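You operate a simulated robot arm through the tools that you are given. There is no shell and no other tool.

You are at the controls of a simulated two-armed robot. One attempt, no reset.

## Task
Pick up the yellow brush with one hand, pass it to the other hand and put it on the end bench.

The check looks at the end state, three seconds after you hand in, the way a careful person would. Anything else that was tipped, shoved, dropped, spilled or broken makes it a failure.

## Robot
Two 7-joint arms with two-finger parallel grippers on one trunk, on a base that drives. Base frame: it is fixed to the floor where the robot stands at the start and does not move with it; the origin is under the middle of the robot, x ahead of it, y to its left, z up. Units: mm, degrees, N and s.
The left shoulder is at the start at [50, 161, 1098], the right one opposite. With the tool pointing down near the work surface each hand reaches from about 220 to 680 mm from the robot's upright axis, wherever it stands, measured 20 degrees to its own side. Places, roughly: end bench [-3500, 1500, 900]; yellow brush (5x5x13 cm) [-3700, 0, 900]. Payload 3.43 kg a hand.
Tool frame (each hand has its own): the origin (TCP) lies between the finger pads and is the grasp point; the fingertips stand 30 mm ahead of it; z points along the fingers, y is the line along which they close. Largest opening 94 mm; finger width 28, thickness 10; the body of the gripper, 50 by 96 mm, starts 55 mm behind the TCP.
Orientation is that of the tool frame in the base frame, as a unit quaternion [x, y, z, w]. With the fingers straight down and closing along the base's y, the tool's x points along the base's -x, its y along +y and its z along -z.

## Interface
- The arms move only by the tool nudge_tool. It takes "left_targets", "right_targets" or both (then of equal length, played together; a hand with none holds still); each is a list of rows, each a list of 7 numbers: the turn, a rotation vector about the tool's x, y, z in rad, then the shift along the tool's x, y, z in mm, then the closure, from 0 (fully open) to 1 (shut). In form: [[ax, ay, az, tx, ty, tz, hand], ...]. A call has 1 to 20 rows; each row shifts and turns the commanded pose from where the row before left it, along the tool's axes as they then stand. A row lasts 0.2 s, in which the tool goes at most 50 mm and 8.6 degrees; a call with a longer step from one row to the next is refused whole, and so is a gripper value outside its range. A pose out of reach is approached as far as the arm can. The call stops where the force on the tool passes 40 N (or 10 N more than at its start, if that is more) or the arm is blocked; 0.2 s more then pass. Each finger travels about 45 mm/s and halts on what it meets, pressing with about 27 N; the grip force reading is that of the motor and also rises with nothing between the fingers. The clock runs only during rows and for 0.2 s after the last one: add rows that do not move to give the fingers time. It gives the time, the measured TCP pose, the force on the tool (base axes), the opening and the grip force at its end, in the units of the frame above (readings bear some noise), with the torque about the TCP (base axes, N m) and any sound that the robot's microphone picked up.
- Cameras (640 x 400 px; columns grow to the right, rows downward): "scene" is now at [129.5, -16.3, 1246.6]; the picture's right is [-0.11, -0.99, 0.00], its down [-0.22, 0.02, -0.98] and it looks along [0.97, -0.10, -0.22] (base axes); focal length 250 px, centre (320, 200). "left" rides on the left gripper at [76, -14, -102] in its tool frame; the picture's right is [0.18, 0.98, 0.00], its down [-0.75, 0.14, -0.64] and it looks along [-0.63, 0.12, 0.77] (tool axes); focal length 243 px, centre (320, 200). "right" rides on the right gripper at [76, 14, -103] in its tool frame; the picture's right is [-0.18, 0.98, 0.00], its down [-0.75, -0.14, -0.64] and it looks along [-0.63, -0.12, 0.77] (tool axes); focal length 243 px, centre (320, 200). There is no depth. A picture from a camera that has moved, and an enlarged one, comes with that camera's place and axes in the base frame and with its lens. The place of the scene camera against the robot may be out by one fixed shift of up to 18 mm in any direction.
- grab_frame(camera): a new picture of that camera. No time passes.
- lift_body(by): slides the trunk up (or, below 0, down) by that many mm; the arms and the scene camera ride with it, the base frame stays. It gives what a move gives, with no picture.
- base_move(legs): drives the robot by 1 to 6 legs, each [ahead, left, turn to the left] in mm, mm and degrees, along the robot's own axes; the way and the turn of a leg run together, so that a leg with both is an arc; at most 1500 mm and 180 degrees a leg. The arms and the cameras ride along, it lands a little off, and it stops where it bumps. It gives what a move gives.
- pan_tilt(pan, tilt): turns the head with the scene camera to pan (to the left, within 80 degrees either way) and tilt (down, from -29 to 69), counted from straight ahead of the robot. It gives what a move gives.
- enlarge(camera, box): a new picture of the part [left, top, right, bottom] of that camera's present view, enlarged. No time passes.
- sign_off(): hands the job in; it is judged then, once.

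Places have to be worked out from the pictures, the camera data and where the tool is seen. Open the grippers and draw the arms clear of the work before you hand the job in, unless the task says otherwise.

The tools are called after "Emit:" by a JSON object that holds its "fn" and its "kwargs". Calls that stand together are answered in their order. nudge_tool: Moves the arms, as the interface text tells. Its arguments: {"type":"object","properties":{"left_targets":{"type":"array"},"right_targets":{"type":"array"}},"required":[]} The other tools are called the same way: lift_body (by) slides the trunk up or down; base_move (legs) drives the base; pan_tilt (pan, tilt) turns the head that bears the scene camera; grab_frame (camera) takes a picture; enlarge (camera, box) takes an enlarged picture of a part of a camera's view; sign_off () hands the job in.

At the start:

```text
time_s: 0.0
left_position: [377.5, 162.4, 1153.6]
left_tcp_rot: [0.0, 1.0, 0.0, 0.0]
left_force: [-1.2, 0.4, 0.1]
left_moment: [-0.03, 0.0, -0.04]
left_width: 94.0
left_finger_force: 0.0
right_position: [320.7, -134.2, 1198.5]
right_tcp_rot: [0.0, 1.0, 0.0, 0.0]
right_force: [-0.4, 0.3, 0.3]
right_moment: [0.0, -0.01, -0.03]
right_width: 94.1
right_finger_force: 0.0
trunk travel left (down, up): [-125.0, 142.0]
robot x, y, heading: [0.8, 3.4, -0.0]
head pan, tilt: [-6.1, 12.5]
```

scene: 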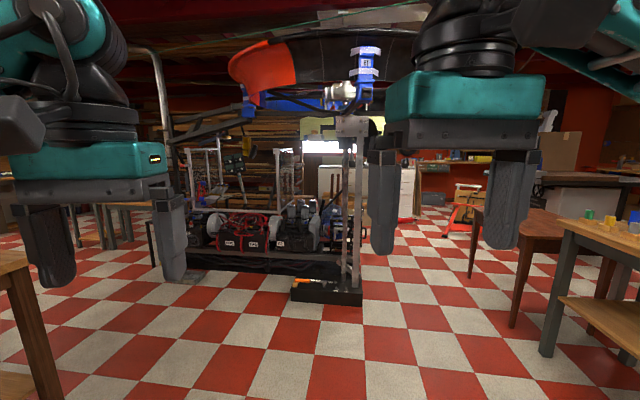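
right: 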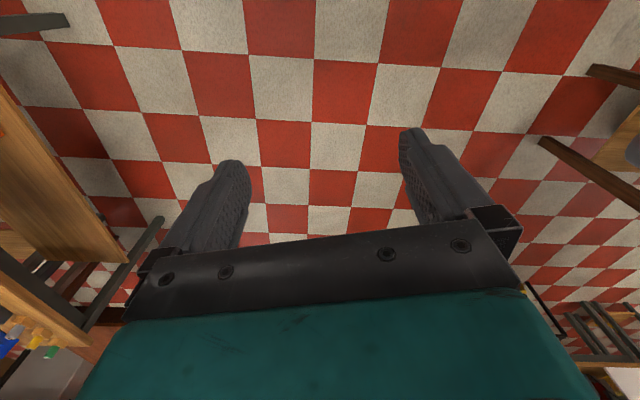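
left: 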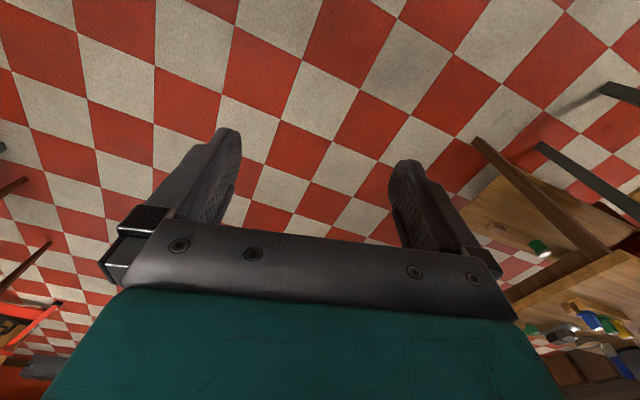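

The pictures show a workshop with tables around; the brush and the end bench lie behind me. I look to the left and right with the head before turning.

Emit:
{"fn": "pan_tilt", "kwargs": {"pan": 80, "tilt": 20}}

Emit:
{"fn": "grab_frame", "kwargs": {"camera": "scene"}}

Emit:
{"fn": "pan_tilt", "kwargs": {"pan": -80, "tilt": 20}}

Emit:
{"fn": "grab_frame", "kwargs": {"camera": "scene"}}

```text
time_s: 1.6
left_position: [376.7, 162.6, 1155.0]
left_tcp_rot: [0.001, 1.0, 0.0, 0.0]
left_force: [-0.7, -0.3, 0.2]
left_moment: [-0.01, -0.02, 0.03]
left_width: 93.7
left_finger_force: 0.0
right_position: [319.7, -133.4, 1198.8]
right_tcp_rot: [0.0, 1.0, 0.0, 0.0]
right_force: [0.5, -0.2, -0.7]
right_moment: [-0.01, 0.0, -0.03]
right_width: 94.1
right_finger_force: 0.0
trunk travel left (down, up): [-125.0, 142.0]
robot x, y, heading: [-2.1, -2.8, 0.1]
head pan, tilt: [80.0, 20.0]
```

```text
taken
camera scene: at [52.9, 85.3, 1234.4], right [0.98, -0.17, 0.0], down [-0.06, -0.34, -0.94], along [0.16, 0.93, -0.34], focal length 250 px, centre (320, 200)
```

scene: 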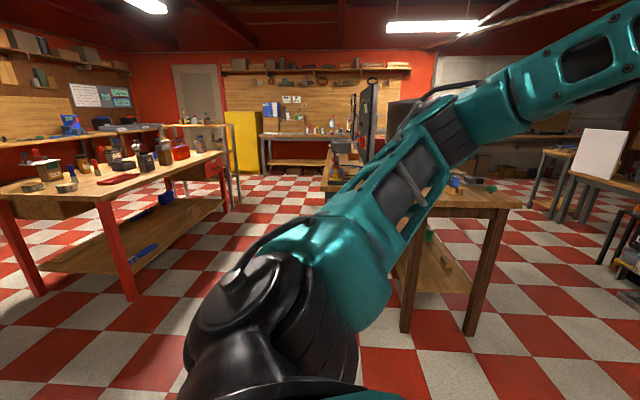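

```text
time_s: 4.1
left_position: [377.1, 161.7, 1154.8]
left_tcp_rot: [0.0, 1.0, 0.0, 0.0]
left_force: [-0.5, 0.1, -0.1]
left_moment: [0.02, -0.01, 0.01]
left_width: 94.0
left_finger_force: 0.2
right_position: [320.0, -133.3, 1198.4]
right_tcp_rot: [-0.001, 1.0, 0.0, 0.0]
right_force: [0.3, 0.0, -0.6]
right_moment: [-0.01, 0.0, 0.0]
right_width: 94.1
right_finger_force: 0.1
trunk travel left (down, up): [-125.0, 142.0]
robot x, y, heading: [1.8, -1.0, 0.2]
head pan, tilt: [-80.0, 20.0]
```

```text
taken
camera scene: at [52.9, -98.1, 1234.4], right [-0.98, -0.17, 0.0], down [-0.06, 0.34, -0.94], along [0.16, -0.93, -0.34], focal length 250 px, centre (320, 200)
```

scene: 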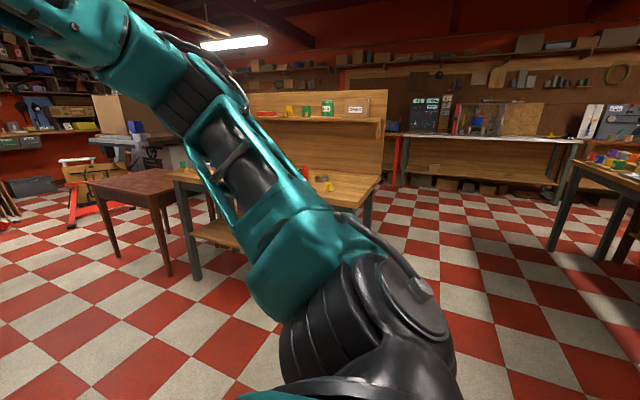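

Nothing stands within about 0.7 m of me, so I can turn in place. I turn half round and look at the way towards the brush.

Emit:
{"fn": "base_move", "kwargs": {"legs": [[0, 0, 180]]}}

Emit:
{"fn": "pan_tilt", "kwargs": {"pan": 0, "tilt": 15}}

Emit:
{"fn": "grab_frame", "kwargs": {"camera": "scene"}}

Emit:
{"fn": "pan_tilt", "kwargs": {"pan": -35, "tilt": 15}}

Emit:
{"fn": "grab_frame", "kwargs": {"camera": "scene"}}

Emit:
{"fn": "pan_tilt", "kwargs": {"pan": 35, "tilt": 15}}

Emit:
{"fn": "grab_frame", "kwargs": {"camera": "scene"}}

```text
time_s: 11.7
left_position: [-382.2, -147.8, 1154.9]
left_tcp_rot: [1.0, -0.02, 0.0, 0.0]
left_force: [0.0, 0.1, 1.0]
left_moment: [-0.02, 0.0, 0.0]
left_width: 94.1
left_finger_force: 0.1
right_position: [-314.5, 146.2, 1198.8]
right_tcp_rot: [1.0, -0.021, 0.001, 0.0]
right_force: [0.2, 0.6, 0.0]
right_moment: [-0.05, 0.01, -0.01]
right_width: 94.0
right_finger_force: 0.0
trunk travel left (down, up): [-125.0, 142.0]
robot x, y, heading: [1.1, 3.5, 178.0]
head pan, tilt: [-80.0, 20.0]
```

```text
time_s: 13.2
left_position: [-383.0, -146.6, 1154.5]
left_tcp_rot: [1.0, -0.021, -0.001, 0.0]
left_force: [-0.4, 0.3, -0.4]
left_moment: [-0.02, -0.02, 0.0]
left_width: 93.9
left_finger_force: 0.0
right_position: [-314.8, 146.6, 1199.7]
right_tcp_rot: [1.0, -0.021, 0.001, 0.0]
right_force: [0.7, 0.4, -0.4]
right_moment: [0.05, 0.02, -0.01]
right_width: 94.1
right_finger_force: 0.1
trunk travel left (down, up): [-125.0, 142.0]
robot x, y, heading: [-0.1, 2.0, 177.4]
head pan, tilt: [0.0, 15.0]
```

```text
taken
camera scene: at [-136.6, -0.7, 1242.6], right [0.04, 1.0, 0.0], down [0.26, -0.01, -0.97], along [-0.96, 0.04, -0.26], focal length 250 px, centre (320, 200)
```

scene: 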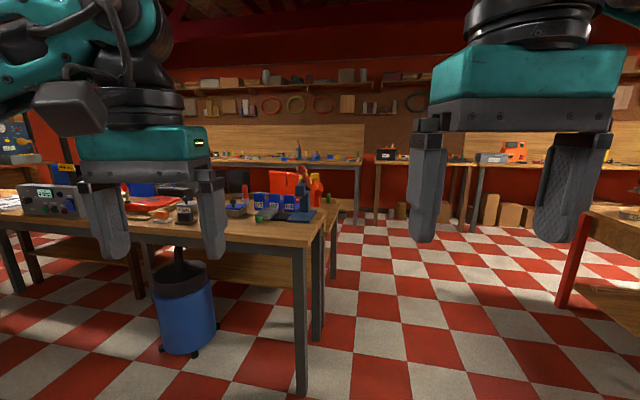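

```text
time_s: 14.2
left_position: [-382.3, -144.9, 1154.8]
left_tcp_rot: [1.0, -0.021, 0.0, 0.0]
left_force: [0.2, 0.4, -1.0]
left_moment: [0.0, 0.04, 0.0]
left_width: 94.0
left_finger_force: 0.0
right_position: [-314.4, 146.5, 1198.6]
right_tcp_rot: [1.0, -0.021, 0.0, 0.0]
right_force: [0.2, -0.1, -0.7]
right_moment: [-0.02, -0.02, -0.02]
right_width: 94.0
right_finger_force: 0.0
trunk travel left (down, up): [-125.0, 142.0]
robot x, y, heading: [1.0, -2.2, 177.9]
head pan, tilt: [-35.0, 15.0]
```

```text
taken
camera scene: at [-117.5, 51.9, 1242.6], right [0.61, 0.8, 0.0], down [0.21, -0.16, -0.97], along [-0.77, 0.59, -0.26], focal length 250 px, centre (320, 200)
```

scene: 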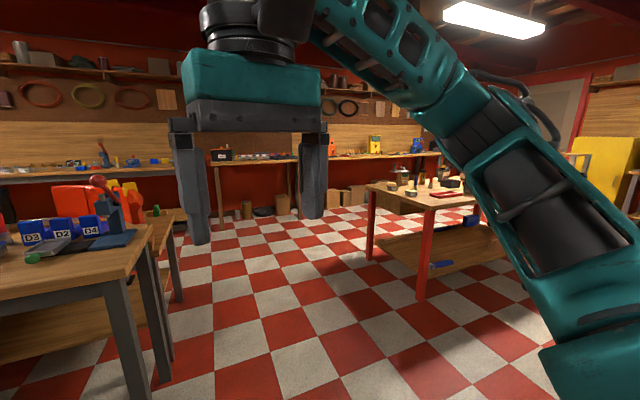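

```text
time_s: 15.7
left_position: [-382.4, -147.5, 1154.5]
left_tcp_rot: [1.0, -0.02, 0.001, 0.001]
left_force: [1.0, -0.5, 0.2]
left_moment: [0.0, -0.01, -0.05]
left_width: 93.9
left_finger_force: 0.1
right_position: [-313.7, 146.6, 1199.2]
right_tcp_rot: [1.0, -0.021, 0.0, -0.001]
right_force: [-0.2, -0.4, -0.4]
right_moment: [-0.02, -0.02, -0.01]
right_width: 94.1
right_finger_force: 0.0
trunk travel left (down, up): [-125.0, 142.0]
robot x, y, heading: [4.1, -2.0, 177.7]
head pan, tilt: [35.0, 15.0]
```

```text
taken
camera scene: at [-122.0, -55.0, 1242.6], right [-0.54, 0.84, 0.0], down [0.22, 0.14, -0.97], along [-0.81, -0.52, -0.26], focal length 250 px, centre (320, 200)
```

scene: 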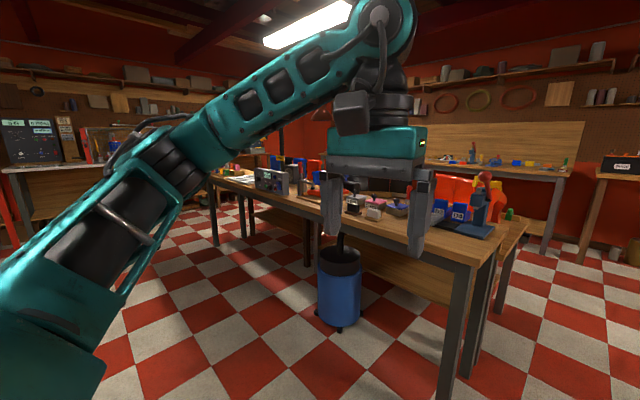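

The way ahead: a table stands on my left (corner near [-1080, -50]), another far right (y about 1800), and the back benches have their front edge near x = -3350. I drive diagonally into the corridor near y = 850, then down it, and look again.

Emit:
{"fn": "base_move", "kwargs": {"legs": [[500, -850, 2], [1300, 0, 0]]}}

Emit:
{"fn": "pan_tilt", "kwargs": {"pan": 30, "tilt": 20}}

Emit:
{"fn": "grab_frame", "kwargs": {"camera": "scene"}}

Emit:
{"fn": "pan_tilt", "kwargs": {"pan": -25, "tilt": 20}}

Emit:
{"fn": "grab_frame", "kwargs": {"camera": "scene"}}

Emit:
{"fn": "pan_tilt", "kwargs": {"pan": 70, "tilt": 25}}

Emit:
{"fn": "grab_frame", "kwargs": {"camera": "scene"}}

```text
time_s: 29.8
left_position: [-2144.3, 751.2, 1154.8]
left_tcp_rot: [1.0, -0.011, 0.0, 0.001]
left_force: [-0.2, -0.1, 0.6]
left_moment: [0.0, 0.01, -0.01]
left_width: 93.9
left_finger_force: 0.1
right_position: [-2082.5, 1046.3, 1198.5]
right_tcp_rot: [1.0, -0.012, 0.0, 0.0]
right_force: [-0.5, 0.5, 0.5]
right_moment: [0.01, -0.03, 0.01]
right_width: 94.3
right_finger_force: 0.1
trunk travel left (down, up): [-125.0, 142.0]
robot x, y, heading: [-1762.8, 906.0, 178.8]
head pan, tilt: [35.0, 15.0]
```

```text
time_s: 30.4
left_position: [-2144.3, 750.1, 1155.1]
left_tcp_rot: [1.0, -0.01, -0.001, 0.0]
left_force: [-0.1, 0.3, -0.4]
left_moment: [-0.01, -0.01, 0.0]
left_width: 93.9
left_finger_force: 0.0
right_position: [-2082.4, 1045.2, 1199.1]
right_tcp_rot: [1.0, -0.011, 0.0, 0.0]
right_force: [-0.6, 0.0, 0.4]
right_moment: [-0.02, -0.01, 0.01]
right_width: 94.0
right_finger_force: 0.0
trunk travel left (down, up): [-125.0, 142.0]
robot x, y, heading: [-1765.6, 905.0, 178.6]
head pan, tilt: [30.0, 20.0]
```

```text
taken
camera scene: at [-1889.7, 855.1, 1234.5], right [-0.48, 0.88, 0.0], down [0.3, 0.16, -0.94], along [-0.82, -0.45, -0.34], focal length 250 px, centre (320, 200)
```

scene: 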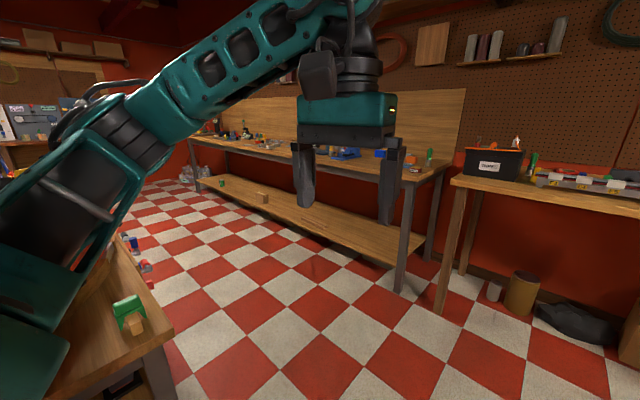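

```text
time_s: 31.6
left_position: [-2144.4, 750.5, 1155.2]
left_tcp_rot: [1.0, -0.011, -0.001, 0.0]
left_force: [-0.2, -0.2, 0.0]
left_moment: [0.0, -0.01, 0.0]
left_width: 94.0
left_finger_force: 0.0
right_position: [-2081.4, 1045.4, 1198.6]
right_tcp_rot: [1.0, -0.011, -0.001, 0.0]
right_force: [-0.5, 0.1, 0.6]
right_moment: [0.01, -0.01, 0.0]
right_width: 94.1
right_finger_force: 0.1
trunk travel left (down, up): [-125.0, 142.0]
robot x, y, heading: [-1765.7, 904.1, 178.9]
head pan, tilt: [-25.0, 20.0]
```

```text
taken
camera scene: at [-1891.6, 941.1, 1234.4], right [0.44, 0.9, 0.0], down [0.31, -0.15, -0.94], along [-0.84, 0.41, -0.34], focal length 250 px, centre (320, 200)
```

scene: 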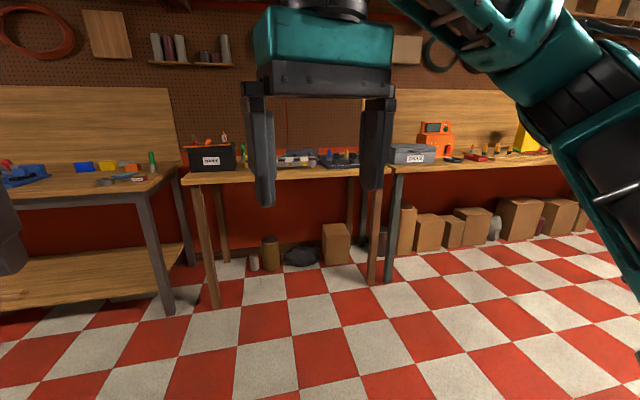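

```text
time_s: 33.4
left_position: [-2145.0, 750.7, 1154.1]
left_tcp_rot: [1.0, -0.011, -0.001, 0.0]
left_force: [-0.7, -0.4, -0.2]
left_moment: [0.02, 0.03, -0.03]
left_width: 94.1
left_finger_force: 0.0
right_position: [-2081.1, 1045.8, 1199.4]
right_tcp_rot: [1.0, -0.011, 0.0, 0.001]
right_force: [0.0, -0.3, 0.2]
right_moment: [0.02, 0.03, 0.01]
right_width: 93.9
right_finger_force: 0.0
trunk travel left (down, up): [-125.0, 142.0]
robot x, y, heading: [-1762.8, 901.4, 178.7]
head pan, tilt: [70.0, 25.0]
```

```text
taken
camera scene: at [-1841.5, 814.1, 1226.3], right [-0.93, 0.36, 0.0], down [0.15, 0.39, -0.91], along [-0.33, -0.84, -0.42], focal length 250 px, centre (320, 200)
```

scene: 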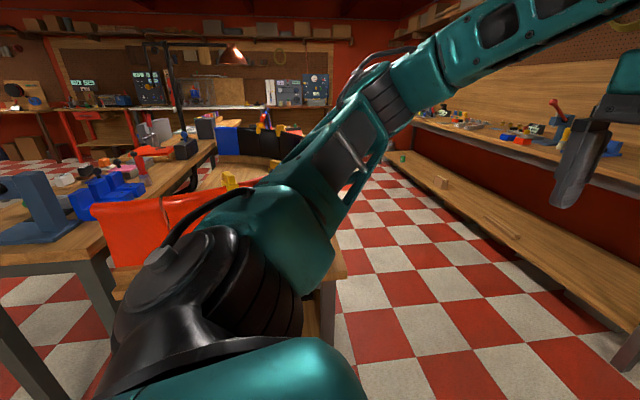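

Table B's edge ends at x ≈ -2100 and the brush's bench front is near x ≈ -3350, so there is a lane about 1.2 m wide. I drive to about [-2720, 900] and then sideways to y ≈ 100, and look at the bench.

Emit:
{"fn": "base_move", "kwargs": {"legs": [[960, 0, 1], [0, 800, 0]]}}

Emit:
{"fn": "pan_tilt", "kwargs": {"pan": 0, "tilt": 30}}

Emit:
{"fn": "grab_frame", "kwargs": {"camera": "scene"}}

Emit:
{"fn": "grab_frame", "kwargs": {"camera": "left"}}

Emit:
{"fn": "grab_frame", "kwargs": {"camera": "right"}}

```text
time_s: 45.3
left_position: [-3109.0, -34.9, 1154.8]
left_tcp_rot: [1.0, -0.001, -0.001, 0.0]
left_force: [0.5, -0.2, -0.3]
left_moment: [0.02, 0.01, 0.0]
left_width: 94.0
left_finger_force: 0.1
right_position: [-3052.3, 261.1, 1198.9]
right_tcp_rot: [1.0, -0.003, 0.001, 0.0]
right_force: [0.5, -0.6, -0.2]
right_moment: [0.0, 0.01, 0.01]
right_width: 94.1
right_finger_force: 0.1
trunk travel left (down, up): [-125.0, 142.0]
robot x, y, heading: [-2736.9, 128.2, 179.6]
head pan, tilt: [70.0, 25.0]
```

```text
time_s: 46.8
left_position: [-3108.4, -34.8, 1154.7]
left_tcp_rot: [1.0, -0.002, -0.001, -0.001]
left_force: [0.7, 0.4, 0.0]
left_moment: [0.02, 0.0, -0.01]
left_width: 94.1
left_finger_force: 0.1
right_position: [-3052.1, 260.8, 1198.5]
right_tcp_rot: [1.0, -0.003, -0.001, 0.0]
right_force: [-0.7, -0.3, -0.5]
right_moment: [0.0, 0.01, 0.02]
right_width: 93.7
right_finger_force: 0.1
trunk travel left (down, up): [-125.0, 142.0]
robot x, y, heading: [-2732.6, 123.3, 179.5]
head pan, tilt: [0.0, 30.0]
```

```text
taken
camera scene: at [-2865.9, 119.9, 1218.4], right [0.0, 1.0, 0.0], down [0.5, 0.0, -0.87], along [-0.87, 0.0, -0.5], focal length 250 px, centre (320, 200)
```

scene: 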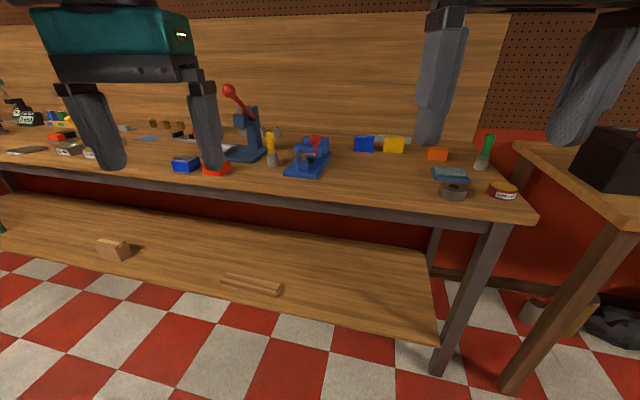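

```text
taken
camera left: at [-3031.8, -21.3, 1257.2], right [0.18, -0.98, 0.0], down [-0.75, -0.14, 0.64], along [-0.63, -0.12, -0.77], focal length 243 px, centre (320, 200)
```

left: 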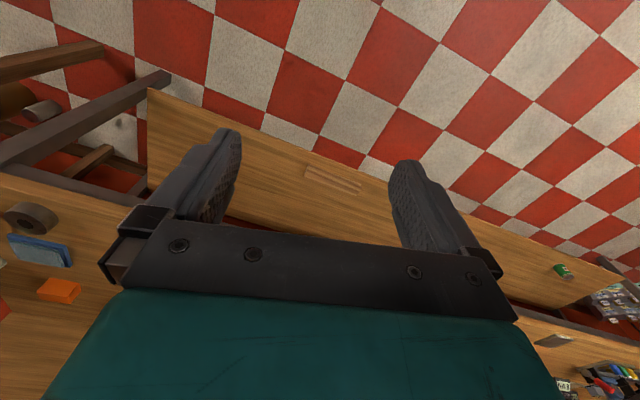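

```text
taken
camera right: at [-2974.0, 245.9, 1301.4], right [-0.19, -0.98, 0.0], down [-0.75, 0.14, 0.64], along [-0.63, 0.12, -0.77], focal length 243 px, centre (320, 200)
```

right: 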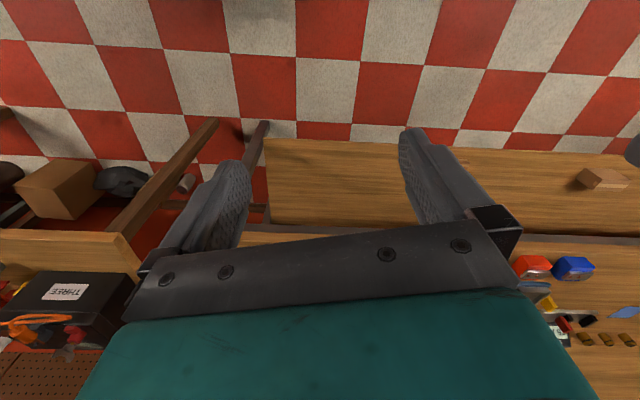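

In the scene the yellow-handled brush seems to stand near pixel (270, 150), between the blue press and the blue vise. I enlarge it.

Emit:
{"fn": "enlarge", "kwargs": {"camera": "scene", "box": [160, 80, 360, 205]}}

Emit:
{"fn": "enlarge", "kwargs": {"camera": "scene", "box": [340, 80, 540, 205]}}

```text
3.20 times, centred on (260, 142) of scene
camera zoom: at [-2865.9, 119.9, 1218.4], right [0.0, 1.0, 0.0], down [0.5, 0.0, -0.87], along [-0.87, 0.0, -0.5], focal length 799 px, centre (512, 384)
```

zoom: 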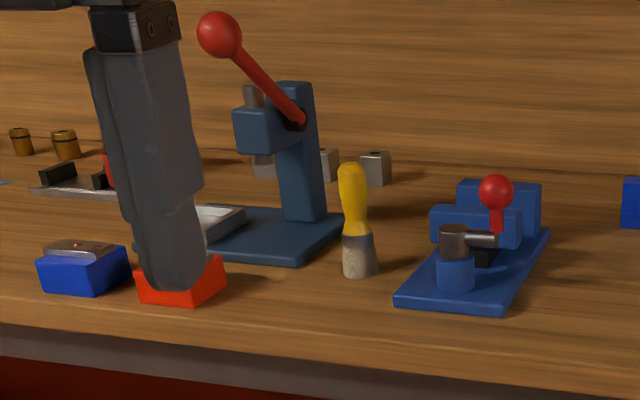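

```text
3.20 times, centred on (440, 142) of scene
camera zoom: at [-2865.9, 119.9, 1218.4], right [0.0, 1.0, 0.0], down [0.5, 0.0, -0.87], along [-0.87, 0.0, -0.5], focal length 799 px, centre (-64, 384)
```

zoom: 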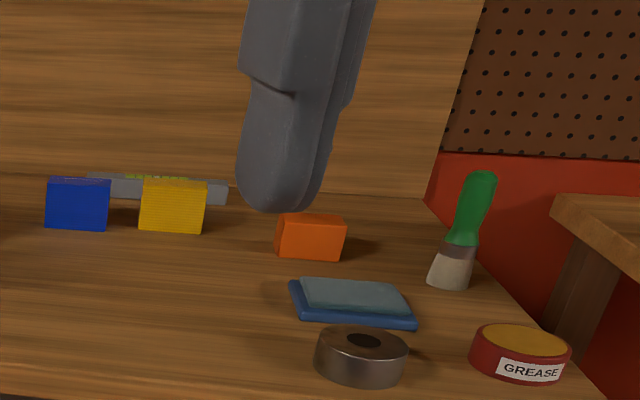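

The brush stands upright, bristles down, at about [-3760, -60], bench top near z 855, between a tall press (behind-left) and a low vise (right). The bench is turned about 12°, front edge ~190 mm ahead of the brush. I raise the hands, square up to the bench and shift left so that the brush is ahead of the right hand.

Emit:
{"fn": "nudge_tool", "kwargs": {"left_targets": [[0, 0, 0, 0, 0, -40, 0], [0, 0, 0, 0, 0, -40, 0], [0, 0, 0, 0, 0, 0, 0]], "right_targets": [[0, 0, 0, 0, 0, -30, 0], [0, 0, 0, 0, 0, -10, 0], [0, 0, 0, 0, 0, 0, 0]]}}

Emit:
{"fn": "base_move", "kwargs": {"legs": [[0, 0, -11.5], [120, 545, 0]]}}

Emit:
{"fn": "pan_tilt", "kwargs": {"pan": -10, "tilt": 32}}

Emit:
{"fn": "grab_frame", "kwargs": {"camera": "scene"}}

Emit:
{"fn": "grab_frame", "kwargs": {"camera": "right"}}

```text
time_s: 47.5
left_position: [-3109.3, -32.5, 1237.9]
left_tcp_rot: [1.0, -0.002, -0.001, -0.001]
left_force: [-0.2, -0.3, 0.5]
left_moment: [0.0, 0.02, -0.02]
left_width: 94.1
left_finger_force: 0.0
right_position: [-3051.6, 259.8, 1242.5]
right_tcp_rot: [1.0, -0.002, -0.001, 0.0]
right_force: [0.3, -0.6, 0.8]
right_moment: [0.0, 0.01, 0.0]
right_width: 93.9
right_finger_force: 0.1
trunk travel left (down, up): [-125.0, 142.0]
robot x, y, heading: [-2734.7, 125.0, 179.8]
head pan, tilt: [0.0, 30.0]
```

```text
time_s: 53.4
left_position: [-3360.3, -434.6, 1237.5]
left_tcp_rot: [0.995, -0.104, -0.001, 0.0]
left_force: [-0.4, -0.7, -0.1]
left_moment: [0.0, -0.01, -0.02]
left_width: 94.3
left_finger_force: 0.0
right_position: [-3242.8, -160.2, 1240.7]
right_tcp_rot: [0.995, -0.104, 0.0, 0.001]
right_force: [-0.6, -0.4, -0.6]
right_moment: [0.01, 0.01, 0.0]
right_width: 93.8
right_finger_force: 0.1
trunk travel left (down, up): [-125.0, 142.0]
robot x, y, heading: [-2959.6, -359.8, 167.8]
head pan, tilt: [0.0, 30.0]
```

```text
time_s: 54.1
left_position: [-3359.9, -435.5, 1236.2]
left_tcp_rot: [0.995, -0.104, -0.001, 0.0]
left_force: [1.0, -0.6, 0.7]
left_moment: [0.0, 0.02, -0.01]
left_width: 94.0
left_finger_force: 0.0
right_position: [-3244.3, -159.6, 1242.0]
right_tcp_rot: [0.995, -0.105, -0.001, 0.001]
right_force: [0.7, -0.1, -0.6]
right_moment: [0.01, -0.02, 0.01]
right_width: 94.1
right_finger_force: 0.1
trunk travel left (down, up): [-125.0, 142.0]
robot x, y, heading: [-2953.5, -358.2, 168.0]
head pan, tilt: [-10.0, 32.0]
```

```text
taken
camera scene: at [-3083.5, -321.6, 1215.2], right [0.37, 0.93, 0.0], down [0.49, -0.2, -0.85], along [-0.79, 0.32, -0.53], focal length 250 px, centre (320, 200)
```

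scene: 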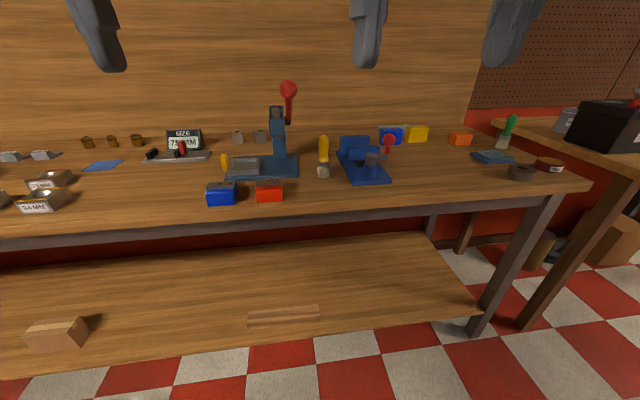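

```text
taken
camera right: at [-3169.9, -189.7, 1343.3], right [-0.38, -0.92, 0.0], down [-0.71, 0.29, 0.64], along [-0.59, 0.25, -0.77], focal length 243 px, centre (320, 200)
```

right: 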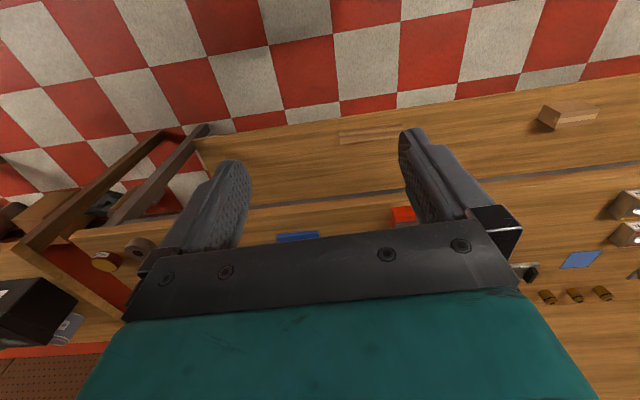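

The brush is now clear of the fingers in the view; I enlarge it to triangulate against the earlier view.

Emit:
{"fn": "enlarge", "kwargs": {"camera": "scene", "box": [240, 100, 400, 200]}}

```text
4.00 times, centred on (320, 150) of scene
camera zoom: at [-3083.5, -321.6, 1215.2], right [0.37, 0.93, 0.0], down [0.49, -0.2, -0.85], along [-0.79, 0.32, -0.53], focal length 999 px, centre (320, 400)
```

zoom: 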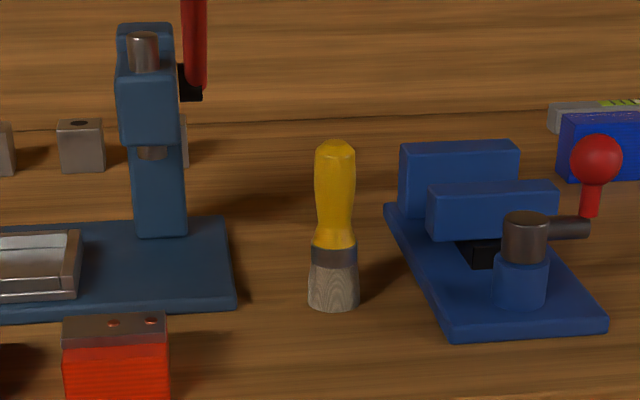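

Triangulated, the brush stands near [-3756, -42] with its foot at z ≈ 855 and top ≈ 985. It is about 850 mm ahead and 142 mm right of me, so I drive 250 mm closer.

Emit:
{"fn": "base_move", "kwargs": {"legs": [[250, 0, 0]]}}

Emit:
{"fn": "grab_frame", "kwargs": {"camera": "scene"}}

Emit:
{"fn": "grab_frame", "kwargs": {"camera": "right"}}

```text
time_s: 55.9
left_position: [-3601.7, -386.0, 1234.7]
left_tcp_rot: [0.995, -0.101, 0.0, 0.0]
left_force: [-1.1, 0.2, 0.4]
left_moment: [0.01, -0.02, 0.03]
left_width: 94.1
left_finger_force: 0.1
right_position: [-3487.9, -110.5, 1239.7]
right_tcp_rot: [0.995, -0.102, 0.0, 0.0]
right_force: [-0.5, -0.3, 0.5]
right_moment: [0.01, -0.04, 0.01]
right_width: 94.0
right_finger_force: 0.1
trunk travel left (down, up): [-125.0, 142.0]
robot x, y, heading: [-3200.2, -308.1, 168.1]
head pan, tilt: [-10.0, 32.0]
```

```text
taken
camera scene: at [-3327.0, -271.2, 1215.1], right [0.37, 0.93, 0.0], down [0.49, -0.2, -0.85], along [-0.79, 0.31, -0.53], focal length 250 px, centre (320, 200)
```

scene: 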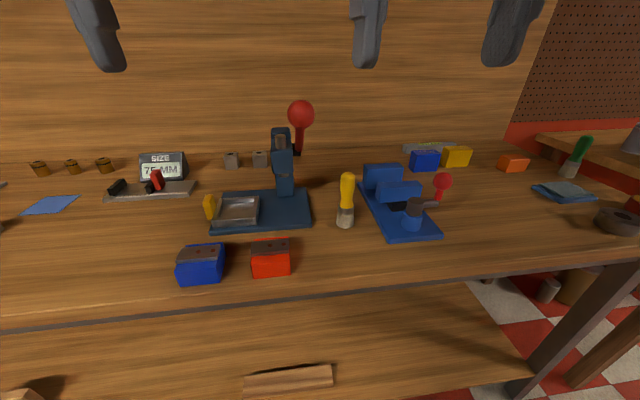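

```text
taken
camera right: at [-3414.0, -139.8, 1343.1], right [-0.38, -0.93, 0.0], down [-0.71, 0.29, 0.64], along [-0.59, 0.24, -0.77], focal length 243 px, centre (320, 200)
```

right: 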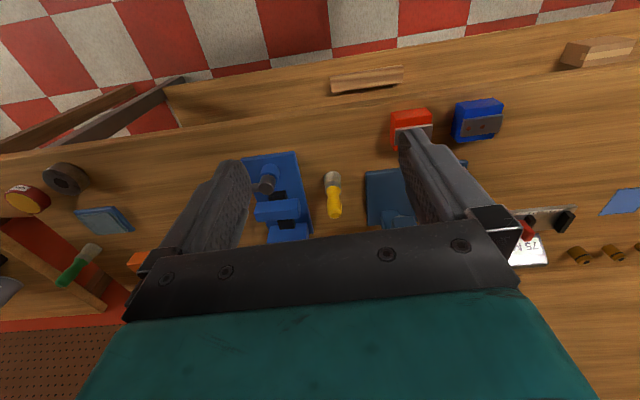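

The right wrist camera now sees the brush between the fingers, between vise and press. I enlarge it for an accurate fix.

Emit:
{"fn": "enlarge", "kwargs": {"camera": "right", "box": [240, 130, 400, 230]}}

Emit:
{"fn": "enlarge", "kwargs": {"camera": "scene", "box": [265, 140, 425, 240]}}

```text
4.00 times, centred on (320, 180) of right
camera zoom: at [-3414.0, -139.8, 1343.1], right [-0.38, -0.93, 0.0], down [-0.71, 0.29, 0.64], along [-0.59, 0.24, -0.77], focal length 970 px, centre (320, 280)
```

zoom: 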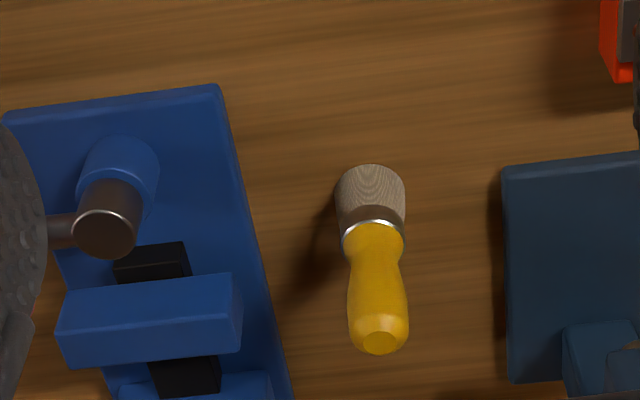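

```text
4.00 times, centred on (345, 190) of scene
camera zoom: at [-3327.0, -271.2, 1215.1], right [0.37, 0.93, 0.0], down [0.49, -0.2, -0.85], along [-0.79, 0.31, -0.53], focal length 999 px, centre (220, 240)
```

zoom: 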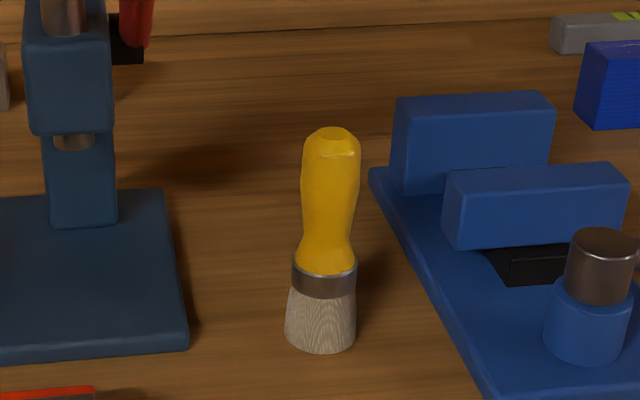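

From the wrist camera the brush axis is at tool offset x ≈ -261, y ≈ -20, i.e. about [-3740, -38], foot 855, top 985. The press lever's ball seems to be only about 100 mm left of it at z ≈ 1120, so I move above the brush at the present height first and look.

Emit:
{"fn": "nudge_tool", "kwargs": {"right_targets": [[0, 0, 0, -45, -4, 0, 0], [0, 0, 0, -45, -4, 0, 0], [0, 0, 0, -45, -4, 0, 0], [0, 0, 0, -45, -4, 0, 0], [0, 0, 0, -45, -4, 0, 0], [0, 0, 0, -36, 0, 0, 0], [0, 0, 0, 0, 0, 0, 0], [0, 0, 0, 0, 0, 0, 0]]}}

Emit:
{"fn": "grab_frame", "kwargs": {"camera": "scene"}}

Emit:
{"fn": "grab_frame", "kwargs": {"camera": "right"}}

Emit:
{"fn": "grab_frame", "kwargs": {"camera": "left"}}

```text
time_s: 57.7
left_position: [-3602.1, -385.5, 1237.0]
left_tcp_rot: [0.995, -0.101, -0.001, 0.0]
left_force: [-0.6, -1.0, -0.2]
left_moment: [-0.03, 0.01, -0.01]
left_width: 93.9
left_finger_force: 0.0
right_position: [-3699.6, -52.7, 1233.6]
right_tcp_rot: [0.995, -0.102, 0.0, 0.0]
right_force: [-0.5, -0.8, 0.1]
right_moment: [0.0, 0.04, 0.0]
right_width: 94.0
right_finger_force: 0.1
right hand out of reach, approached as far as the arm can: row 5, 6
trunk travel left (down, up): [-125.0, 142.0]
robot x, y, heading: [-3199.3, -305.8, 168.4]
head pan, tilt: [-10.0, 32.0]
```

```text
taken
camera scene: at [-3326.7, -271.4, 1215.2], right [0.37, 0.93, 0.0], down [0.49, -0.2, -0.85], along [-0.79, 0.31, -0.53], focal length 250 px, centre (320, 200)
```

scene: 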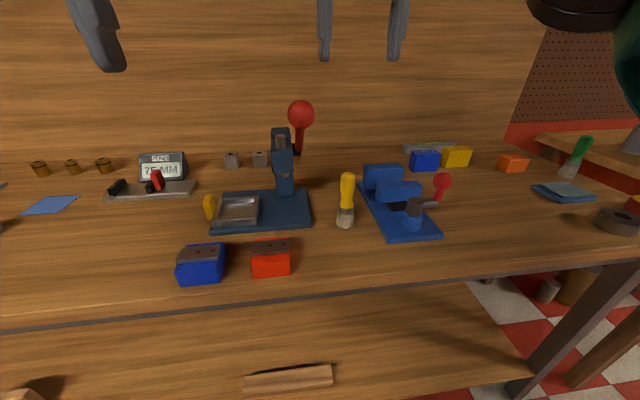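

```text
taken
camera right: at [-3627.0, -81.6, 1335.0], right [-0.38, -0.93, 0.0], down [-0.71, 0.29, 0.64], along [-0.59, 0.24, -0.77], focal length 243 px, centre (320, 200)
```

right: 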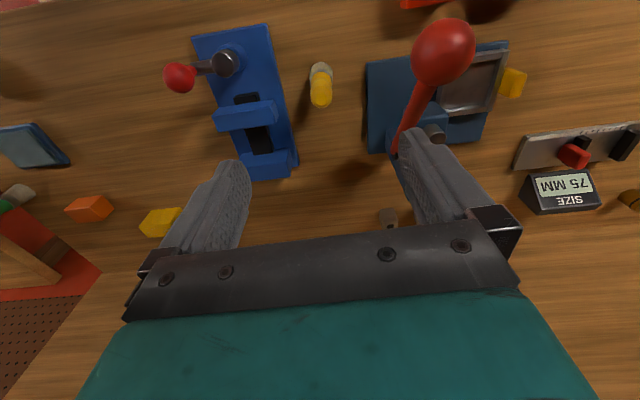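

```text
taken
camera left: at [-3523.4, -387.6, 1338.8], right [-0.02, -1.0, 0.0], down [-0.77, 0.01, 0.64], along [-0.64, 0.01, -0.77], focal length 243 px, centre (320, 200)
```

left: 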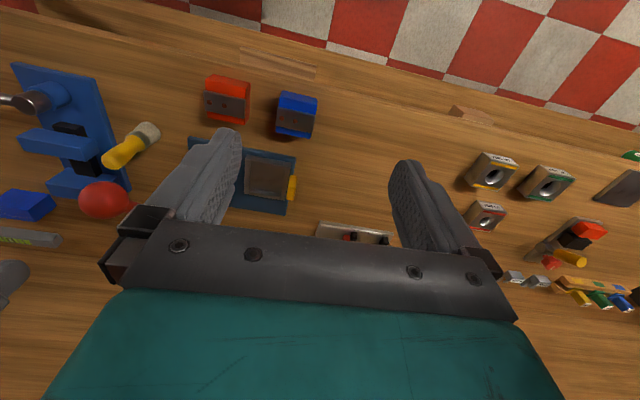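

The arm stopped ~30 mm short at this height (its reach is larger lower down). The ball works out at about [-3689, -151, 1136], ~95 mm left of and 55 mm nearer than the brush — clear of a straight descent. I enlarge the brush once more for the fix.

Emit:
{"fn": "enlarge", "kwargs": {"camera": "right", "box": [240, 40, 400, 140]}}

```text
4.00 times, centred on (320, 90) of right
camera zoom: at [-3627.0, -81.6, 1335.0], right [-0.38, -0.93, 0.0], down [-0.71, 0.29, 0.64], along [-0.59, 0.24, -0.77], focal length 970 px, centre (320, 640)
```

zoom: 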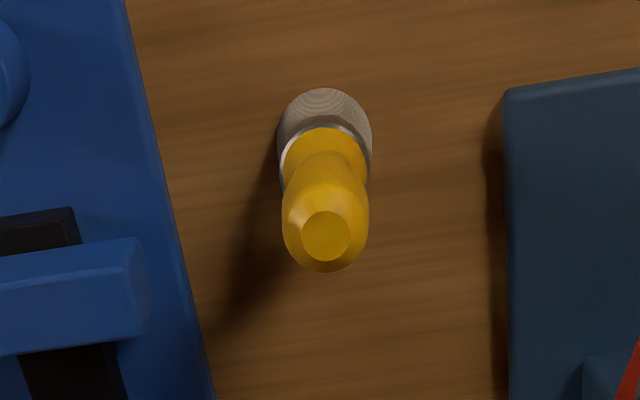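

Fix from here: brush at tool offset x ≈ -30, y ≈ -4.5, i.e. about [-3728, -42]. I go down 60 mm to regain reach and read where the commanded pose lands.

Emit:
{"fn": "nudge_tool", "kwargs": {"right_targets": [[0, 0, 0, 0, 0, 30, 0], [0, 0, 0, 0, 0, 30, 0], [0, 0, 0, 0, 0, 0, 0], [0, 0, 0, 0, 0, 0, 0]]}}

Emit:
{"fn": "enlarge", "kwargs": {"camera": "right", "box": [240, 0, 480, 150]}}

```text
time_s: 58.7
left_position: [-3601.2, -386.5, 1237.3]
left_tcp_rot: [0.995, -0.102, -0.001, 0.0]
left_force: [-0.2, -0.2, -0.5]
left_moment: [-0.03, 0.01, 0.02]
left_width: 94.1
left_finger_force: 0.0
right_position: [-3699.5, -53.2, 1172.3]
right_tcp_rot: [0.995, -0.102, 0.0, 0.0]
right_force: [0.4, -0.4, 0.1]
right_moment: [0.01, 0.0, -0.02]
right_width: 93.9
right_finger_force: 0.0
trunk travel left (down, up): [-125.0, 142.0]
robot x, y, heading: [-3199.2, -307.9, 168.0]
head pan, tilt: [-10.0, 32.0]
```

```text
2.67 times, centred on (360, 75) of right
camera zoom: at [-3626.8, -81.8, 1274.9], right [-0.38, -0.93, 0.0], down [-0.71, 0.29, 0.64], along [-0.59, 0.24, -0.77], focal length 647 px, centre (213, 533)
```

zoom: 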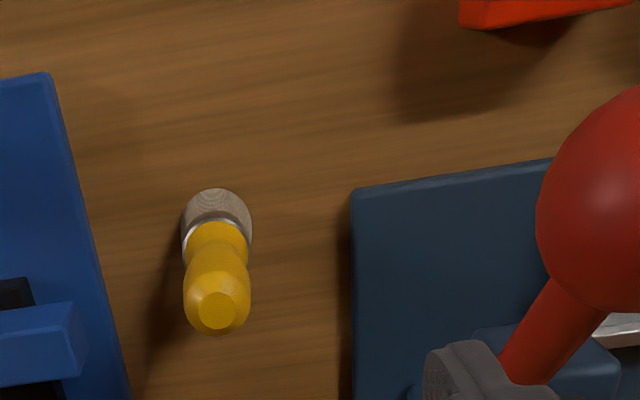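

The commanded pose is clamped to the measured one, and the new fix agrees: x -33, y -5, with the ball ~90 mm left. I shift over the brush and go down to z ≈ 1050, still above its top (985 with fingertips 30 ahead), then check.

Emit:
{"fn": "nudge_tool", "kwargs": {"right_targets": [[0, 0, 0, -16, -2.5, 0, 0], [0, 0, 0, -16.5, -2.5, 0, 0], [0, 0, 0, 0, 0, 30, 0], [0, 0, 0, 0, 0, 30, 0], [0, 0, 0, 0, 0, 30, 0], [0, 0, 0, 0, 0, 30, 0], [0, 0, 0, 0, 0, 0, 0], [0, 0, 0, 0, 0, 0, 0]]}}

Emit:
{"fn": "grab_frame", "kwargs": {"camera": "right"}}

Emit:
{"fn": "grab_frame", "kwargs": {"camera": "scene"}}

Emit:
{"fn": "grab_frame", "kwargs": {"camera": "left"}}

```text
time_s: 60.5
left_position: [-3600.7, -385.6, 1236.8]
left_tcp_rot: [0.995, -0.103, -0.001, 0.0]
left_force: [0.7, 0.0, -0.6]
left_moment: [-0.01, -0.03, -0.01]
left_width: 93.8
left_finger_force: 0.1
right_position: [-3731.7, -39.6, 1053.0]
right_tcp_rot: [0.995, -0.101, 0.001, 0.0]
right_force: [-0.2, -0.4, 0.2]
right_moment: [0.04, 0.01, -0.01]
right_width: 94.0
right_finger_force: 0.0
trunk travel left (down, up): [-125.0, 142.0]
robot x, y, heading: [-3197.7, -305.9, 168.5]
head pan, tilt: [-10.0, 32.0]
```

```text
taken
camera right: at [-3657.7, -69.3, 1155.1], right [-0.38, -0.93, 0.0], down [-0.71, 0.29, 0.64], along [-0.59, 0.24, -0.77], focal length 243 px, centre (320, 200)
```

right: 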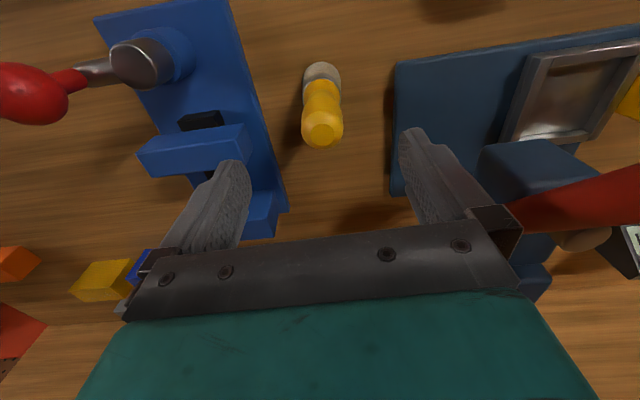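

```text
taken
camera scene: at [-3326.5, -271.3, 1215.2], right [0.37, 0.93, 0.0], down [0.49, -0.2, -0.85], along [-0.79, 0.31, -0.53], focal length 250 px, centre (320, 200)
```

scene: 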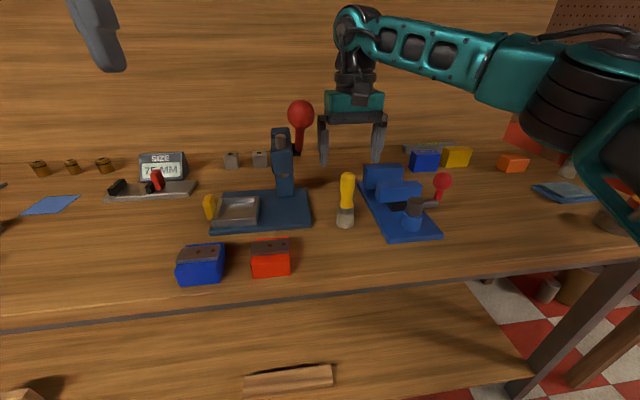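

```text
taken
camera left: at [-3523.3, -387.5, 1338.9], right [-0.02, -1.0, 0.0], down [-0.77, 0.01, 0.64], along [-0.64, 0.01, -0.77], focal length 243 px, centre (320, 200)
```

left: 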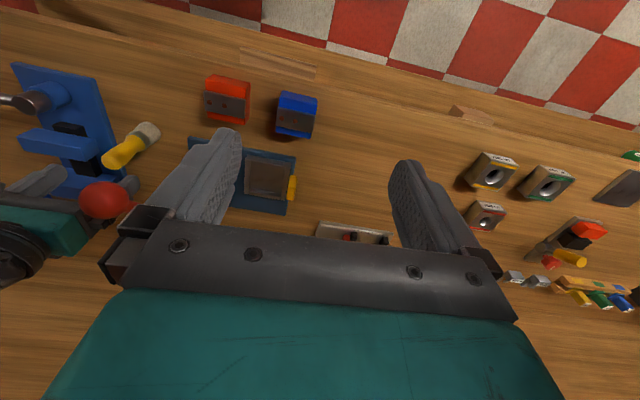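

The brush top is now within 1 mm of the tool axis, and the gripper is beside the lever ball without contact. I go straight down to z ≈ 962 and close on the upper handle.

Emit:
{"fn": "nudge_tool", "kwargs": {"right_targets": [[0, 0, 0, 0, 0, 25, 0], [0, 0, 0, 0, 0, 25, 0], [0, 0, 0, 0, 0, 25, 0], [0, 0, 0, 0, 0, 15, 0], [0, 0, 0, 0, 0, 0, 0], [0, 0, 0, 0, 0, 0, 0]]}}

Emit:
{"fn": "grab_frame", "kwargs": {"camera": "right"}}

Emit:
{"fn": "enlarge", "kwargs": {"camera": "scene", "box": [240, 50, 480, 200]}}

```text
time_s: 61.9
left_position: [-3602.1, -386.0, 1236.8]
left_tcp_rot: [0.995, -0.102, -0.001, -0.001]
left_force: [0.1, -0.1, 0.1]
left_moment: [0.01, 0.01, 0.04]
left_width: 93.9
left_finger_force: 0.1
right_position: [-3726.7, -43.1, 961.9]
right_tcp_rot: [0.995, -0.102, 0.0, -0.001]
right_force: [1.2, -0.1, -0.1]
right_moment: [-0.01, -0.03, -0.02]
right_width: 94.2
right_finger_force: 0.1
trunk travel left (down, up): [-125.0, 142.0]
robot x, y, heading: [-3203.0, -307.2, 168.0]
head pan, tilt: [-10.0, 32.0]
```

```text
taken
camera right: at [-3654.1, -73.0, 1065.4], right [-0.38, -0.93, 0.0], down [-0.71, 0.29, 0.64], along [-0.59, 0.24, -0.77], focal length 243 px, centre (320, 200)
```

right: 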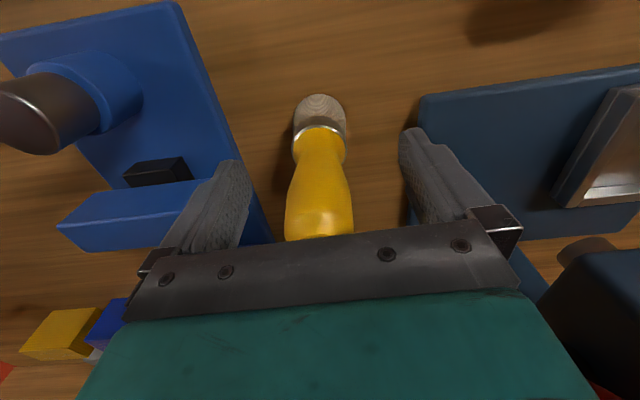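

```text
2.67 times, centred on (360, 125) of scene
camera zoom: at [-3326.5, -271.3, 1215.2], right [0.37, 0.93, 0.0], down [0.49, -0.2, -0.85], along [-0.79, 0.31, -0.53], focal length 666 px, centre (213, 400)
```

zoom: 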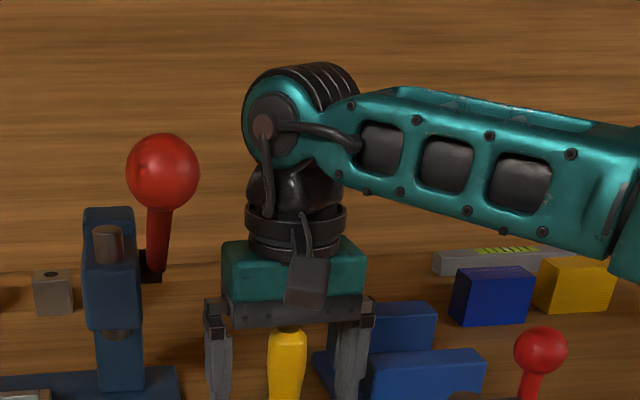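

Clear all round, and the handle sits between the pads. I close the right hand on it.

Emit:
{"fn": "nudge_tool", "kwargs": {"right_targets": [[0, 0, 0, 0, 0, 0, 1], [0, 0, 0, 0, 0, 0, 1], [0, 0, 0, 0, 0, 0, 1], [0, 0, 0, 0, 0, 0, 1], [0, 0, 0, 0, 0, 0, 1], [0, 0, 0, 0, 0, 0, 1], [0, 0, 0, 0, 0, 0, 1]]}}

Emit:
{"fn": "grab_frame", "kwargs": {"camera": "right"}}

```text
time_s: 63.5
left_position: [-3602.0, -386.5, 1237.2]
left_tcp_rot: [0.995, -0.102, -0.001, 0.0]
left_force: [-0.3, 0.8, 0.1]
left_moment: [0.01, 0.0, -0.03]
left_width: 94.2
left_finger_force: 0.0
right_position: [-3727.5, -44.2, 964.3]
right_tcp_rot: [0.995, -0.101, 0.0, 0.0]
right_force: [-0.6, -0.1, 0.2]
right_moment: [0.04, 0.01, -0.05]
right_width: 30.2
right_finger_force: 26.7
trunk travel left (down, up): [-125.0, 142.0]
robot x, y, heading: [-3201.6, -304.6, 168.2]
head pan, tilt: [-10.0, 32.0]
```

```text
taken
camera right: at [-3654.1, -73.1, 1065.6], right [-0.38, -0.93, 0.0], down [-0.71, 0.29, 0.64], along [-0.59, 0.24, -0.77], focal length 243 px, centre (320, 200)
```

right: 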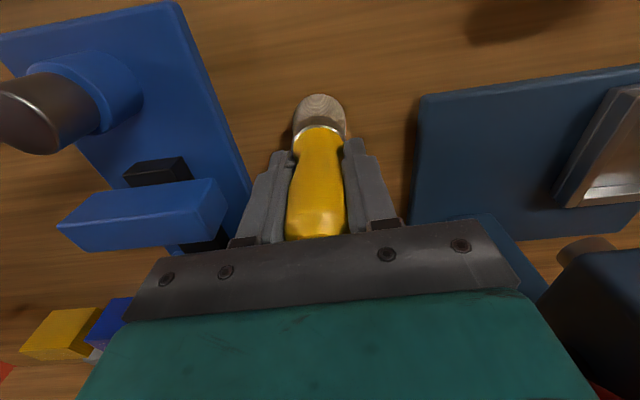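

The grip holds at 30 mm with 27 N. I lift straight up about 225 mm.

Emit:
{"fn": "nudge_tool", "kwargs": {"right_targets": [[0, 0, 0, 0, 0, -10, 1], [0, 0, 0, 0, 0, -20, 1], [0, 0, 0, 0, 0, -30, 1], [0, 0, 0, 0, 0, -30, 1], [0, 0, 0, 0, 0, -30, 1], [0, 0, 0, 0, 0, -30, 1], [0, 0, 0, 0, 0, -30, 1], [0, 0, 0, 0, 0, -25, 1], [0, 0, 0, 0, 0, 0, 1], [0, 0, 0, 0, 0, 0, 1]]}}

Emit:
{"fn": "grab_frame", "kwargs": {"camera": "scene"}}

Emit:
{"fn": "grab_frame", "kwargs": {"camera": "right"}}

```text
time_s: 65.7
left_position: [-3601.4, -387.1, 1235.6]
left_tcp_rot: [0.995, -0.102, 0.0, 0.0]
left_force: [0.0, 0.4, 1.0]
left_moment: [0.0, 0.0, 0.01]
left_width: 93.9
left_finger_force: 0.0
right_position: [-3729.7, -39.6, 1166.7]
right_tcp_rot: [0.995, -0.102, 0.0, -0.001]
right_force: [-0.1, 1.1, 0.1]
right_moment: [0.03, 0.0, -0.03]
right_width: 29.9
right_finger_force: 27.1
trunk travel left (down, up): [-125.0, 142.0]
robot x, y, heading: [-3203.6, -305.8, 168.3]
head pan, tilt: [-10.0, 32.0]
```

```text
taken
camera scene: at [-3326.5, -271.4, 1215.2], right [0.37, 0.93, 0.0], down [0.49, -0.2, -0.85], along [-0.79, 0.31, -0.53], focal length 250 px, centre (320, 200)
```

scene: 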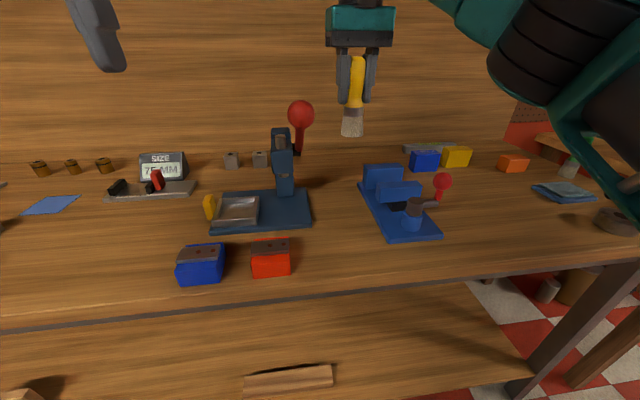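

```text
taken
camera right: at [-3657.0, -69.1, 1269.5], right [-0.38, -0.93, 0.0], down [-0.71, 0.29, 0.64], along [-0.59, 0.24, -0.77], focal length 243 px, centre (320, 200)
```

right: 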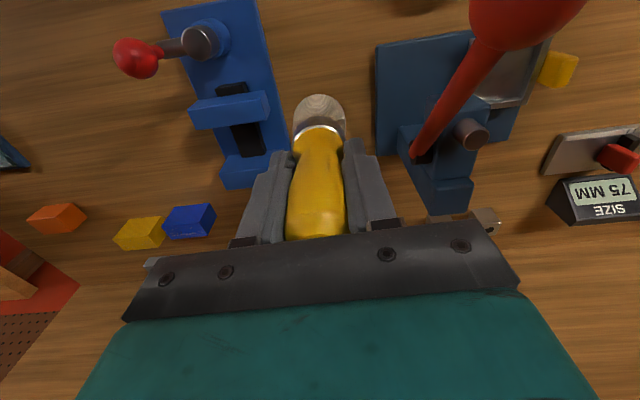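

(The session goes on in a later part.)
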